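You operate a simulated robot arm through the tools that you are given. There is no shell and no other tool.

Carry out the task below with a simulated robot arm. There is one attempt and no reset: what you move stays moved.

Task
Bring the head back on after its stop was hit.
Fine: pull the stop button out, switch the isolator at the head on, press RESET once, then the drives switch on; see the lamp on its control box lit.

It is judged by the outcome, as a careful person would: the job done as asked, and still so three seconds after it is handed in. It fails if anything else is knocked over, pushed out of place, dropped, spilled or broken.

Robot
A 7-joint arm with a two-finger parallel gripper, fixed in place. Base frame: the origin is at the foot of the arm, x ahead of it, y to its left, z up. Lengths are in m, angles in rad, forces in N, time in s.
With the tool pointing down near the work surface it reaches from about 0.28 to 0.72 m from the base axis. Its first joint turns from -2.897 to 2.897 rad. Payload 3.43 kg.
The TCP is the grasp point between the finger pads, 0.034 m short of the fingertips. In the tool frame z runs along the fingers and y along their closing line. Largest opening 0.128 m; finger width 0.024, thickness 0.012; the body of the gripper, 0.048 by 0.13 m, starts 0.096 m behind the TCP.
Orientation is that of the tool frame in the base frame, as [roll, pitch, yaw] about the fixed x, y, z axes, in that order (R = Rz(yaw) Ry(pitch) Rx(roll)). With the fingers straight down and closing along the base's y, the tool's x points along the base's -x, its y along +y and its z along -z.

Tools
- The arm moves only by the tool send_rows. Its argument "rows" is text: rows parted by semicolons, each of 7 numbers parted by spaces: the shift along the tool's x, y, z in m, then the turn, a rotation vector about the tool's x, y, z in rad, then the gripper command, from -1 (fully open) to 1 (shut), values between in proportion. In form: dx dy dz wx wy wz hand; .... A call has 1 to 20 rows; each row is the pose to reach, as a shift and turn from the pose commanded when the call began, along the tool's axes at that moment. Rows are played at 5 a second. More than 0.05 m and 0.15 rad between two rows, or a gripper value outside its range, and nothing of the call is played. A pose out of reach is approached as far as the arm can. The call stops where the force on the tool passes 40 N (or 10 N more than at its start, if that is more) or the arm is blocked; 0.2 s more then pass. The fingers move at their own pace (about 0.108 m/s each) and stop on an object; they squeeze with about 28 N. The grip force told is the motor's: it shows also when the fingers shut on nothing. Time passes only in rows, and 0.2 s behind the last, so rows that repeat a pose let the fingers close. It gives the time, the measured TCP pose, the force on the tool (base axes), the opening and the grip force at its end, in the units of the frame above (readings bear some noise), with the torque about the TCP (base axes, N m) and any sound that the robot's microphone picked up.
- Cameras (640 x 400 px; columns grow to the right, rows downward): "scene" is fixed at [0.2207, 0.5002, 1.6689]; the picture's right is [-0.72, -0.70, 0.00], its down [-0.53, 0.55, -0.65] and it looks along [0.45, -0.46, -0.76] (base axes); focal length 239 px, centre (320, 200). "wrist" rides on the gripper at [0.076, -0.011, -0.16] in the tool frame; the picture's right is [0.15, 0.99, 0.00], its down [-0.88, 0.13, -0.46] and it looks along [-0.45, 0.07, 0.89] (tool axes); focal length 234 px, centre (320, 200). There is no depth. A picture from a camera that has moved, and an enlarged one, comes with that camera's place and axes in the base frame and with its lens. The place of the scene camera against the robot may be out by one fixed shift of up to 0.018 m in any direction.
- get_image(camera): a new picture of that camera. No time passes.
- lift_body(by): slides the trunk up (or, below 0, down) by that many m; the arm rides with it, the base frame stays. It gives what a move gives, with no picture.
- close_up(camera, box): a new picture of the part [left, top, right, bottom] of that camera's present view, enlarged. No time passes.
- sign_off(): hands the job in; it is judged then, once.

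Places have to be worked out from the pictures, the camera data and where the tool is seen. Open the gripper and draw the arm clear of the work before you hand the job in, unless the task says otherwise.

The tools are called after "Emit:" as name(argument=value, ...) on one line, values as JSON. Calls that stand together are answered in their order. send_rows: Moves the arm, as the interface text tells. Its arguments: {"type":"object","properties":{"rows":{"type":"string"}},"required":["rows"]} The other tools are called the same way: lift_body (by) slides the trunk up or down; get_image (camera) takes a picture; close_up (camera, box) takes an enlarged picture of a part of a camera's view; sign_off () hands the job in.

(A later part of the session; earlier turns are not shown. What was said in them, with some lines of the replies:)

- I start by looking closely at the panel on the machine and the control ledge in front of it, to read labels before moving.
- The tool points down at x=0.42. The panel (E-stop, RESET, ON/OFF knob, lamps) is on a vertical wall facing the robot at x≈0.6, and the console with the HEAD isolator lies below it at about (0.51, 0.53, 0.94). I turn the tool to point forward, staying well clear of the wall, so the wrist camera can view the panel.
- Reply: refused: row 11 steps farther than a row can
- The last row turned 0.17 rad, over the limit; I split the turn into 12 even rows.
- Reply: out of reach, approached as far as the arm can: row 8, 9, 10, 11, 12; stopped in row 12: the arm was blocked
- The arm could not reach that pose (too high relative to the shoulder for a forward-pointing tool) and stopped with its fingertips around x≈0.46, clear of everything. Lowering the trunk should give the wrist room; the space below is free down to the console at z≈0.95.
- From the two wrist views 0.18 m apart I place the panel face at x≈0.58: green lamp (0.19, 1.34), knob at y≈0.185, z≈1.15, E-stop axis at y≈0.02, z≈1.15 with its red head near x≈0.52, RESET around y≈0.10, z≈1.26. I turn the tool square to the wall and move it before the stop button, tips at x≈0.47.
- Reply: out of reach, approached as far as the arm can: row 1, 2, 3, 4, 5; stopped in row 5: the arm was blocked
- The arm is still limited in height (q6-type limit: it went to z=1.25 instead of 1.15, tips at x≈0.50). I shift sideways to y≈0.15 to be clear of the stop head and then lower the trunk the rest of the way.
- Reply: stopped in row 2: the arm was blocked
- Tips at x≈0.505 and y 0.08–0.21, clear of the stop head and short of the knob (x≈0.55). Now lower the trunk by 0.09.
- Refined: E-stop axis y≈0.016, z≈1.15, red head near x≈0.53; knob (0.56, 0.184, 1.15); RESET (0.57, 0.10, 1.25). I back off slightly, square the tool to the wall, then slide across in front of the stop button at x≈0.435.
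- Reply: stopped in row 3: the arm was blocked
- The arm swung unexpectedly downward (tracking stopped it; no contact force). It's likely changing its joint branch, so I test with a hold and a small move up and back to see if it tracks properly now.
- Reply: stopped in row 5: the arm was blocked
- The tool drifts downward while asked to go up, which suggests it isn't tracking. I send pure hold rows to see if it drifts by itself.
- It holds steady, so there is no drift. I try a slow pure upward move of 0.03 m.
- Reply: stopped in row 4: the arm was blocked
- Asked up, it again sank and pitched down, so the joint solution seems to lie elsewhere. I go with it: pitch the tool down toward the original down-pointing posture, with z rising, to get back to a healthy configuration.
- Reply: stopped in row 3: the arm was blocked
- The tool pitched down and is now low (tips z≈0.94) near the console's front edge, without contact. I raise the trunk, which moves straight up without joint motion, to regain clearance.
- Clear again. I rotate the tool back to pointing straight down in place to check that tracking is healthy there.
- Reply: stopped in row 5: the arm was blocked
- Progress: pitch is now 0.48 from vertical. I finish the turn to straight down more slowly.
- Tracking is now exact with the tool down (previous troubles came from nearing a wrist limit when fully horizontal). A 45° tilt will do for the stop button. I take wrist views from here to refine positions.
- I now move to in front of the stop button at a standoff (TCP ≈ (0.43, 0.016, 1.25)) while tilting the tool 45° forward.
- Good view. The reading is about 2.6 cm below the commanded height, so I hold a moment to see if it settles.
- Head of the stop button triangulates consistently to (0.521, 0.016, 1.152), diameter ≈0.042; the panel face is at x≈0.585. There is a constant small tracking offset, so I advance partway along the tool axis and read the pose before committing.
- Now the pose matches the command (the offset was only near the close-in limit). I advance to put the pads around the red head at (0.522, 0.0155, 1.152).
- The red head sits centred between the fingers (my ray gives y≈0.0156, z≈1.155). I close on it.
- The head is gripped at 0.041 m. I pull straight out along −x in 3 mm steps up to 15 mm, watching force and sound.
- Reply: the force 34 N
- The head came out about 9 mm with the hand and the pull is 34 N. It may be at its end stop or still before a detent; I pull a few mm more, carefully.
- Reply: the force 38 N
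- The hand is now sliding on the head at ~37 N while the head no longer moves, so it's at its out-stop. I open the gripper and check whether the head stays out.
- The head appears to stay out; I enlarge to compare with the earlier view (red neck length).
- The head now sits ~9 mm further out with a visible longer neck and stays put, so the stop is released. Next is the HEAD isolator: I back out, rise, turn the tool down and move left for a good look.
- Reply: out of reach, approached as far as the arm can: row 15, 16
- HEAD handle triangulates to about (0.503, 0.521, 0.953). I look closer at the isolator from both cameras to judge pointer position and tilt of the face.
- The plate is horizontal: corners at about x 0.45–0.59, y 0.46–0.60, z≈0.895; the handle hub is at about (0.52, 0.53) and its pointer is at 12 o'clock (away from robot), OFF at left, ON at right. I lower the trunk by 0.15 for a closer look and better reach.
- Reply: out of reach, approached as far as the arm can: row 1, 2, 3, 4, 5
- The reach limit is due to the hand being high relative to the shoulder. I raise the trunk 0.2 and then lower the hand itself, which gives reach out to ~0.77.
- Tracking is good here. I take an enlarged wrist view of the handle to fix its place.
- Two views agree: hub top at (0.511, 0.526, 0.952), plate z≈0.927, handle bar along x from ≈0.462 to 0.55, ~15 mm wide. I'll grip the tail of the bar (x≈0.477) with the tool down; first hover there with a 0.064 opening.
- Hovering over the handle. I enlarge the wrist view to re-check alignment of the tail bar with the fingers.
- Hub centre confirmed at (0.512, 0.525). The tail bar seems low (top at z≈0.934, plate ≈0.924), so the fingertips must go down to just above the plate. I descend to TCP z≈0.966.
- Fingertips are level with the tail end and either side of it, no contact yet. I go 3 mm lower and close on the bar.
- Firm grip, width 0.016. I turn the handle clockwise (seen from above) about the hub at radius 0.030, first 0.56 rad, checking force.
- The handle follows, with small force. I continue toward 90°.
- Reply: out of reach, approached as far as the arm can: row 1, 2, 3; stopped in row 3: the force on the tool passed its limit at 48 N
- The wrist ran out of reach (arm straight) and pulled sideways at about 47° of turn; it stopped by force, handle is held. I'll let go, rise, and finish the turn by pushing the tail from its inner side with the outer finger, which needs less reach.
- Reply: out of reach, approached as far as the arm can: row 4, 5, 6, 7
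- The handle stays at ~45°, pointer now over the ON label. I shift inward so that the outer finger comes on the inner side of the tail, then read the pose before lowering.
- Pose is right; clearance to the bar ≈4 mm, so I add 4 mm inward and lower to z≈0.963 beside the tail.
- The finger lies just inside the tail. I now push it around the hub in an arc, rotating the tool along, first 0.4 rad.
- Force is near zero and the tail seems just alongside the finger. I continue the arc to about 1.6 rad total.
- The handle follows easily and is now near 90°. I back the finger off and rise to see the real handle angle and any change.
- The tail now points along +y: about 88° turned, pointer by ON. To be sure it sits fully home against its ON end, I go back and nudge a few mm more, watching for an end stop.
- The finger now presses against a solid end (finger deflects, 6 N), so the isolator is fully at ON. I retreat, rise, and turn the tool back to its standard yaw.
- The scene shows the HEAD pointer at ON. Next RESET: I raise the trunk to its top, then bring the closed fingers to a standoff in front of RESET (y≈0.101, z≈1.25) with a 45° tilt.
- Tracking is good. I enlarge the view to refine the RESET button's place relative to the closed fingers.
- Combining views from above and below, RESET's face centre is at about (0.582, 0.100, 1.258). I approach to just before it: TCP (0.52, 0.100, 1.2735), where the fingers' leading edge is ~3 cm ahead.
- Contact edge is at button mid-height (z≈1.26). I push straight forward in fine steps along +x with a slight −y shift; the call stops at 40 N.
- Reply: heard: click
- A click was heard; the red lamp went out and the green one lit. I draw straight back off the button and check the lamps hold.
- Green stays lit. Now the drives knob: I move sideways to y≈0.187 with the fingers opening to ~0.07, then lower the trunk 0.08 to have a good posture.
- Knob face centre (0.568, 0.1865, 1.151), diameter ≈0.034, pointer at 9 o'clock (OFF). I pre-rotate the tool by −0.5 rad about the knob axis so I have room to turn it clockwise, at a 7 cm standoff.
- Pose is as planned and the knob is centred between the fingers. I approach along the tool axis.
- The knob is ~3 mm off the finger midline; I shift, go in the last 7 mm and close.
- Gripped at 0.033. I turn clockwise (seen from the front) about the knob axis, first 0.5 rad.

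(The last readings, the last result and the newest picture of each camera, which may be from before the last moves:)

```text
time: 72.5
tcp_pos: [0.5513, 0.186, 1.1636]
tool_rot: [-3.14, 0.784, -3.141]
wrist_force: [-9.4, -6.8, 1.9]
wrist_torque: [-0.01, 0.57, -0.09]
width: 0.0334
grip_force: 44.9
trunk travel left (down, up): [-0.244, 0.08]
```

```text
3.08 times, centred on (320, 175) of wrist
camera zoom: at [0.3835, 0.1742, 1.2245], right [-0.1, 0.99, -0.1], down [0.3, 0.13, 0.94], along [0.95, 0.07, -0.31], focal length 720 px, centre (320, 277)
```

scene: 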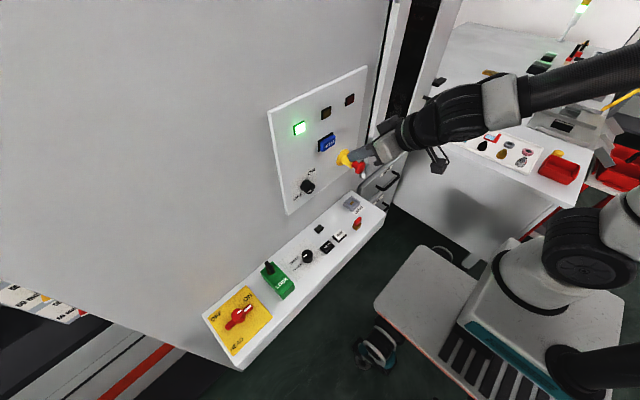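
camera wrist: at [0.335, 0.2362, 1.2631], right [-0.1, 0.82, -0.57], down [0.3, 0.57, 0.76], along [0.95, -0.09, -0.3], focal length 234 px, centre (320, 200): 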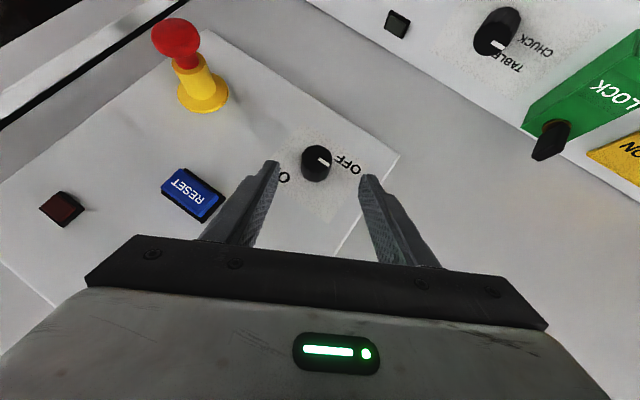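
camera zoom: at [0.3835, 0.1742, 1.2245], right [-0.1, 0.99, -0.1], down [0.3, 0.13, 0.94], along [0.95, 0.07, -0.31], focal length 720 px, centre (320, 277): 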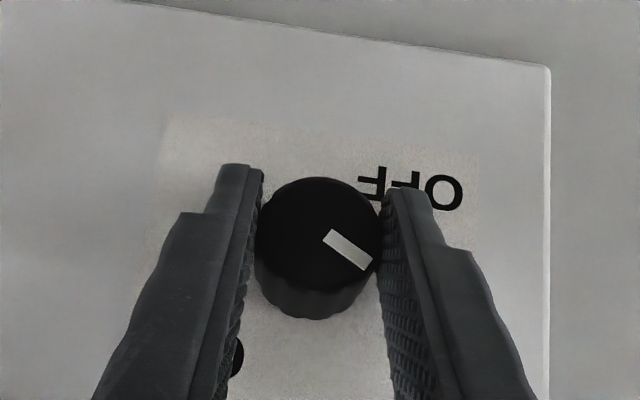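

The knob turns with the grip. I continue, another 0.8 rad in 0.1 rad steps.

Emit:
send_rows(rows="0.0001 -0.0012 0.0001 -0.0707 0 0.0707 1; 0.0002 -0.0023 0.0002 -0.1414 0 0.1414 1; 0.0004 -0.0034 0.0004 -0.2121 0 0.2121 1; 0.0006 -0.0045 0.0006 -0.2828 0 0.2828 1; 0.001 -0.0055 0.001 -0.3535 0 0.3535 1; 0.0014 -0.0065 0.0014 -0.4242 0 0.4242 1; 0.002 -0.0075 0.002 -0.495 0 0.495 1; 0.0025 -0.0083 0.0025 -0.5657 0 0.5657 1")

Emit:
close_up(camera="wrist", box=[240, 110, 400, 240])

Emit:
get_image(camera="scene")

```text
time: 74.2
tcp_pos: [0.5513, 0.1768, 1.1625]
tool_rot: [2.17, 0.518, 2.52]
wrist_force: [-7.9, 2.7, 3.3]
wrist_torque: [0.06, 0.28, 0.1]
width: 0.0337
grip_force: 44.6
trunk travel left (down, up): [-0.244, 0.08]
```

```text
3.08 times, centred on (320, 175) of wrist
camera zoom: at [0.3836, 0.1268, 1.1952], right [-0.11, 0.76, 0.64], down [0.3, -0.59, 0.75], along [0.95, 0.27, -0.17], focal length 720 px, centre (320, 277)
```

zoom: 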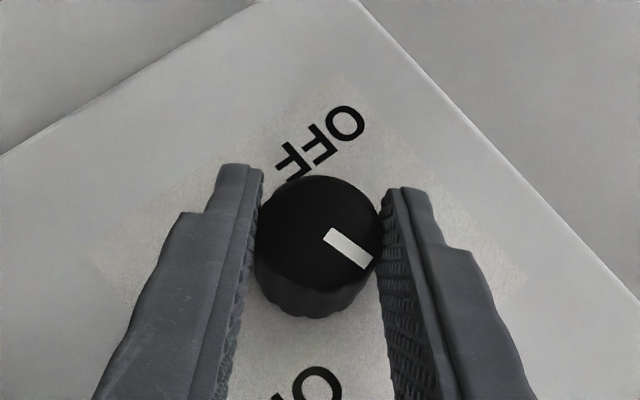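

```text
taken
```

scene: 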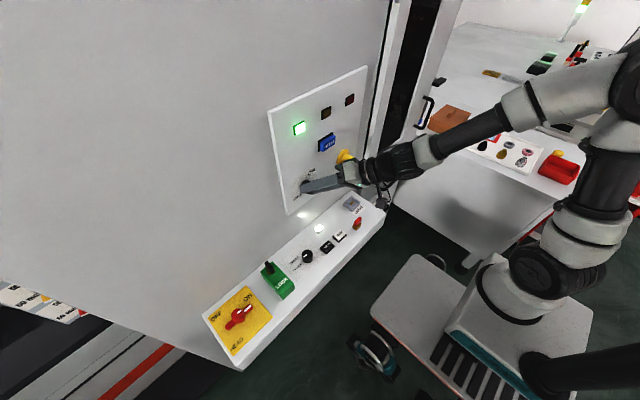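

The small lamp on the console (control box) has lit white. I complete the turn to a full 90° (another 0.27 rad) so the knob is fully home, checking for an end stop.

Emit:
send_rows(rows="0 -0.0011 0 -0.0636 0 0.0636 1; 0.0001 -0.0023 0.0001 -0.1273 0 0.1273 1; 0.0002 -0.0034 0.0002 -0.1909 0 0.1909 1; 0.0002 -0.0034 0.0002 -0.1909 0 0.1909 1")

Emit:
close_up(camera="wrist", box=[240, 110, 400, 240])

Emit:
close_up(camera="scene", box=[260, 80, 400, 280])

```text
time: 75.2
tcp_pos: [0.5503, 0.1747, 1.1585]
tool_rot: [1.94, 0.35, 2.424]
wrist_force: [3.3, 10.3, 8.2]
wrist_torque: [-0.77, 0.04, 0.27]
width: 0.0336
grip_force: 45.4
trunk travel left (down, up): [-0.244, 0.08]
```

```text
3.08 times, centred on (320, 175) of wrist
camera zoom: at [0.3836, 0.1183, 1.1781], right [-0.11, 0.57, 0.82], down [0.3, -0.77, 0.57], along [0.95, 0.3, -0.09], focal length 720 px, centre (320, 277)
```

zoom: 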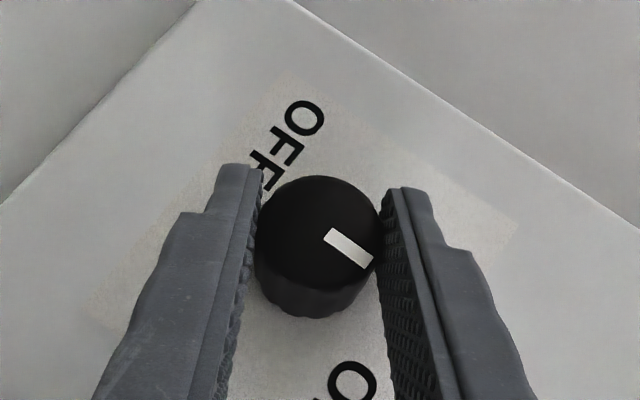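

```text
2.00 times, centred on (330, 180) of scene
camera zoom: at [0.2207, 0.5002, 1.6689], right [-0.72, -0.7, 0.0], down [-0.53, 0.55, -0.65], along [0.45, -0.46, -0.76], focal length 479 px, centre (300, 240)
```

zoom: 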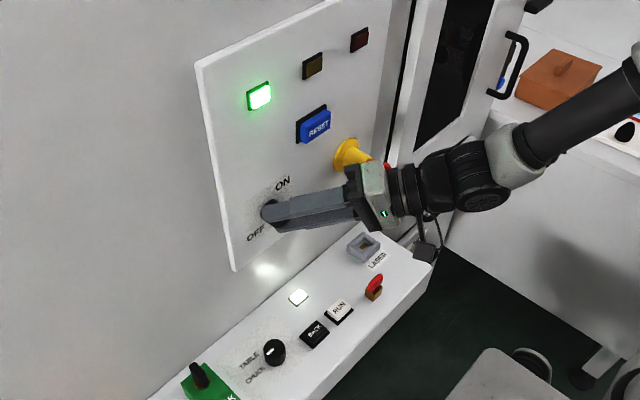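

The torque now shows a firm end stop, and both the green lamp and the console lamp are lit. I open the fingers and withdraw straight back along −x.

Emit:
send_rows(rows="0 0 0 0 0 0 0.5; 0 0 0 0 0 0 0; 0 0 0 0 0 0 -0.1; 0.014 0 -0.014 0 0 0 -0.1; 0.028 0 -0.028 0 0 0 -0.1; 0.042 0 -0.042 0 0 0 -0.1; 0.042 0 -0.042 0 0 0 -0.1")

Emit:
get_image(camera="wrist")

Emit:
get_image(camera="scene")

```text
time: 76.8
tcp_pos: [0.4915, 0.1754, 1.1583]
tool_rot: [1.944, 0.348, 2.422]
wrist_force: [0.8, 0.7, -0.1]
wrist_torque: [0.01, 0.04, 0.0]
width: 0.0704
grip_force: 0.1
trunk travel left (down, up): [-0.244, 0.08]
```

```text
taken
camera wrist: at [0.3229, 0.1187, 1.1769], right [-0.1, 0.57, 0.82], down [0.3, -0.77, 0.57], along [0.95, 0.3, -0.09], focal length 234 px, centre (320, 200)
```

wrist: 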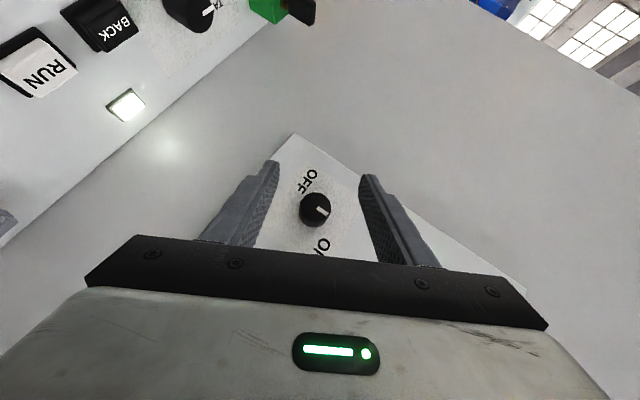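

```text
taken
```

scene: 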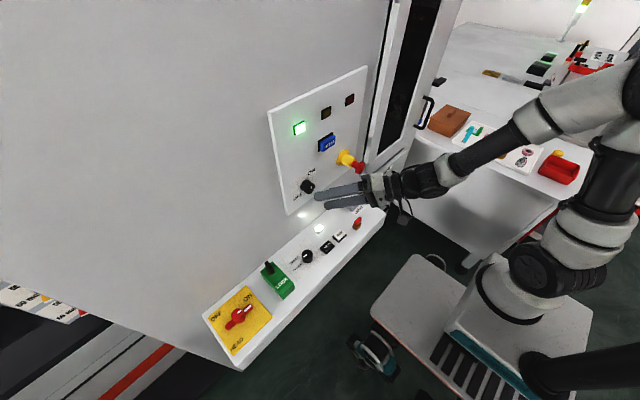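

Everything is lit and the knob pointer is at 12 o'clock. I draw the arm clear: up and away while undoing the roll and opening the gripper.

Emit:
send_rows(rows="0.002 0.014 -0.003 0.094 0 -0.094 -0.1; 0.003 0.028 -0.005 0.189 0 -0.189 -0.1; 0.005 0.042 -0.007 0.284 0 -0.284 -0.1; 0.006 0.056 -0.009 0.378 0 -0.378 -0.1; 0.008 0.07 -0.011 0.473 0 -0.473 -0.1; 0.009 0.084 -0.013 0.567 0 -0.567 -0.1; 0.01 0.098 -0.015 0.662 0 -0.662 -0.1; 0.0111 0.1117 -0.0171 0.7565 0 -0.7565 -0.1; 0.0111 0.1117 -0.0171 0.7565 0 -0.7565 -0.1")

```text
time: 78.3
tcp_pos: [0.4665, 0.2371, 1.206]
tool_rot: [2.548, 0.512, 2.827]
wrist_force: [-0.4, -0.7, 0.1]
wrist_torque: [0.01, 0.04, -0.01]
width: 0.0703
grip_force: 0.2
out of reach, approached as far as the arm can: row 5
trunk travel left (down, up): [-0.244, 0.08]
stopped in row 7: the arm was blocked; the commanded pose is now the measured one
```

Near a wrist limit again, but clear of the panel (tips x≈0.49). I turn the tool straight down while easing up and back, as before.

Emit:
send_rows(rows="-0.0004 0.0025 -0.005 0.062 0.0727 -0.0184 -0.1; -0.0008 0.005 -0.01 0.124 0.1454 -0.0368 -0.1; -0.0012 0.0075 -0.015 0.186 0.218 -0.0552 -0.1; -0.0015 0.01 -0.02 0.2475 0.291 -0.0737 -0.1; -0.002 0.0125 -0.025 0.309 0.3634 -0.092 -0.1; -0.0023 0.015 -0.03 0.371 0.436 -0.11 -0.1; -0.0027 0.0175 -0.035 0.433 0.509 -0.129 -0.1; -0.003 0.0196 -0.0401 0.495 0.5815 -0.1473 -0.1; -0.003 0.0196 -0.0401 0.495 0.5815 -0.1473 -0.1")

Emit:
get_image(camera="scene")

```text
time: 78.9
tcp_pos: [0.4672, 0.2244, 1.2295]
tool_rot: [2.511, 0.305, 2.847]
wrist_force: [0.7, -0.5, -0.1]
wrist_torque: [0.03, 0.06, 0.04]
width: 0.0705
grip_force: 0.1
trunk travel left (down, up): [-0.244, 0.08]
stopped in row 2: the arm was blocked; the commanded pose is now the measured one
```

```text
taken
```

scene: 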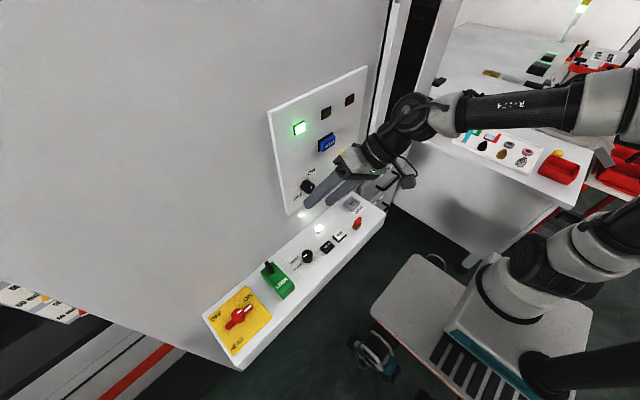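

Still clear; the elbow shifted posture but nothing is touched. I continue turning the tool down slowly in place.

Emit:
send_rows(rows="0 0 -0.003 0.048 0.032 -0.0156 -0.1; 0 0 -0.006 0.096 0.064 -0.0311 -0.1; 0 0 -0.009 0.144 0.096 -0.0467 -0.1; 0 0 -0.012 0.192 0.128 -0.0622 -0.1; 0 0 -0.015 0.24 0.16 -0.0778 -0.1; 0 0 -0.018 0.288 0.192 -0.0933 -0.1; 0 0 -0.021 0.336 0.224 -0.1089 -0.1; 0 0 -0.024 0.384 0.256 -0.1244 -0.1; 0 0 -0.027 0.432 0.288 -0.14 -0.1; 0 0 -0.03 0.48 0.32 -0.1555 -0.1; 0 0 -0.03 0.528 0.352 -0.171 -0.1; 0 0 -0.03 0.5762 0.3838 -0.1866 -0.1; 0 0 -0.03 0.5762 0.3838 -0.1866 -0.1")

Emit:
get_image(camera="scene")

```text
time: 81.7
tcp_pos: [0.4558, 0.2098, 1.2514]
tool_rot: [-3.126, 0.005, 3.141]
wrist_force: [1.1, 0.2, -1.0]
wrist_torque: [0.01, 0.02, 0.01]
width: 0.0705
grip_force: 0.1
trunk travel left (down, up): [-0.244, 0.08]
```

```text
taken
```

scene: 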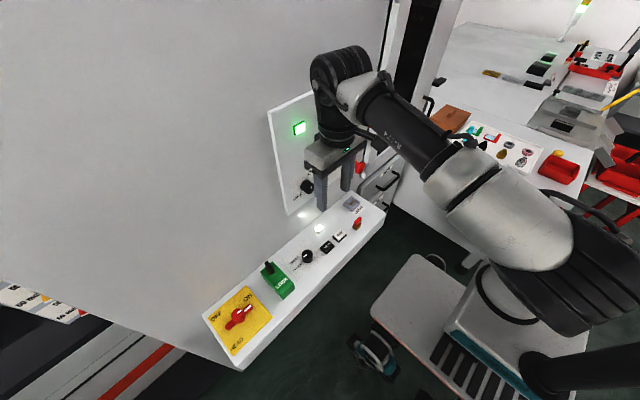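

Tool is down and healthy. I back away from the panel, rise a little and fully open the gripper.

Emit:
send_rows(rows="0.02 0 -0.01 0 0 0 -1; 0.04 0 -0.02 0 0 0 -1; 0.06 0 -0.03 0 0 0 -1; 0.075 0 -0.04 0 0 0 -1; 0.075 0 -0.04 0 0 0 -1")

Emit:
close_up(camera="scene", box=[200, 60, 400, 370])

Emit:
get_image(camera="wrist")

Emit:
get_image(camera="scene")

```text
time: 82.9
tcp_pos: [0.3801, 0.212, 1.2894]
tool_rot: [-3.126, 0.007, 3.141]
wrist_force: [-0.5, 0.8, 0.4]
wrist_torque: [0.01, -0.01, -0.07]
width: 0.1281
grip_force: 0.0
trunk travel left (down, up): [-0.244, 0.08]
```

```text
1.29 times, centred on (300, 215) of scene
camera zoom: at [0.2207, 0.5002, 1.6689], right [-0.72, -0.7, 0.0], down [-0.53, 0.55, -0.65], along [0.45, -0.46, -0.76], focal length 309 px, centre (346, 181)
```

zoom: 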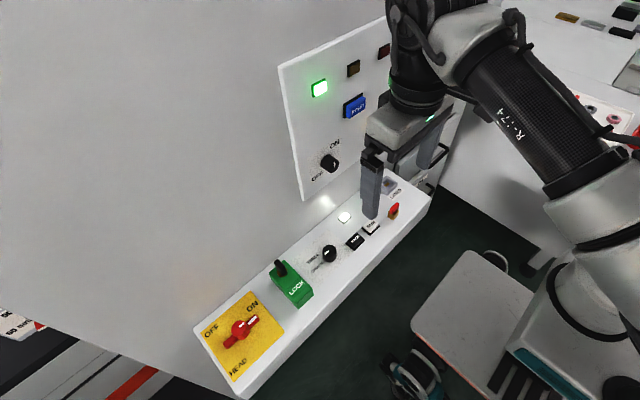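

```text
taken
camera wrist: at [0.3018, 0.2043, 1.4492], right [-0.15, 0.99, -0.02], down [0.88, 0.14, 0.46], along [0.46, 0.05, -0.89], focal length 234 px, centre (320, 200)
```

wrist: 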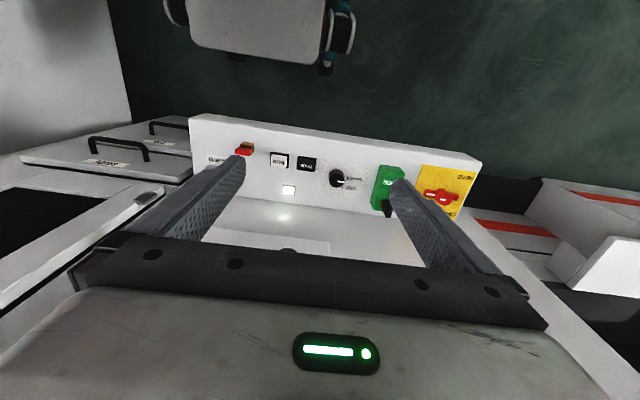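

```text
taken
```

scene: 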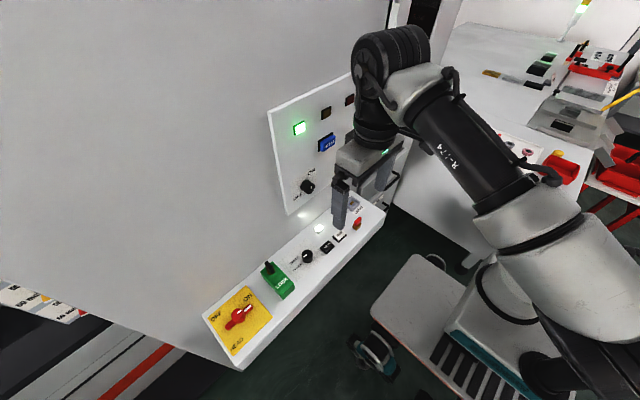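

The stop is out, the isolator is at ON, RESET was pressed once and the drives knob is at ON. The green lamp and the control-box lamp are both lit and steady. The arm is clear with the gripper open, so I hand in.

Emit:
sign_off()

```text
The job is handed in.
```

The head is back on. The lamp on its control box is lit white and stayed lit while I drew the arm clear.

- **Stop button:** pulled out about 9 mm; it stays out.
- **Isolator:** the HEAD switch is turned fully to ON, up against its end stop.
- **RESET:** pressed once. It clicked, the red lamp on the panel went out and the green one lit.
- **Drives switch:** turned to ON. The knob carries no "drives" label. I took it to be the ON/OFF knob on the same panel, and the control box lamp lit as I turned it.

Twice the arm reached the end of its range. At the isolator that pulled sideways on the handle with 48 N before it stopped, so I let go and pushed the handle the rest of the way round. I saw nothing knocked over or moved out of place. The arm is clear of the panel and the gripper is open.
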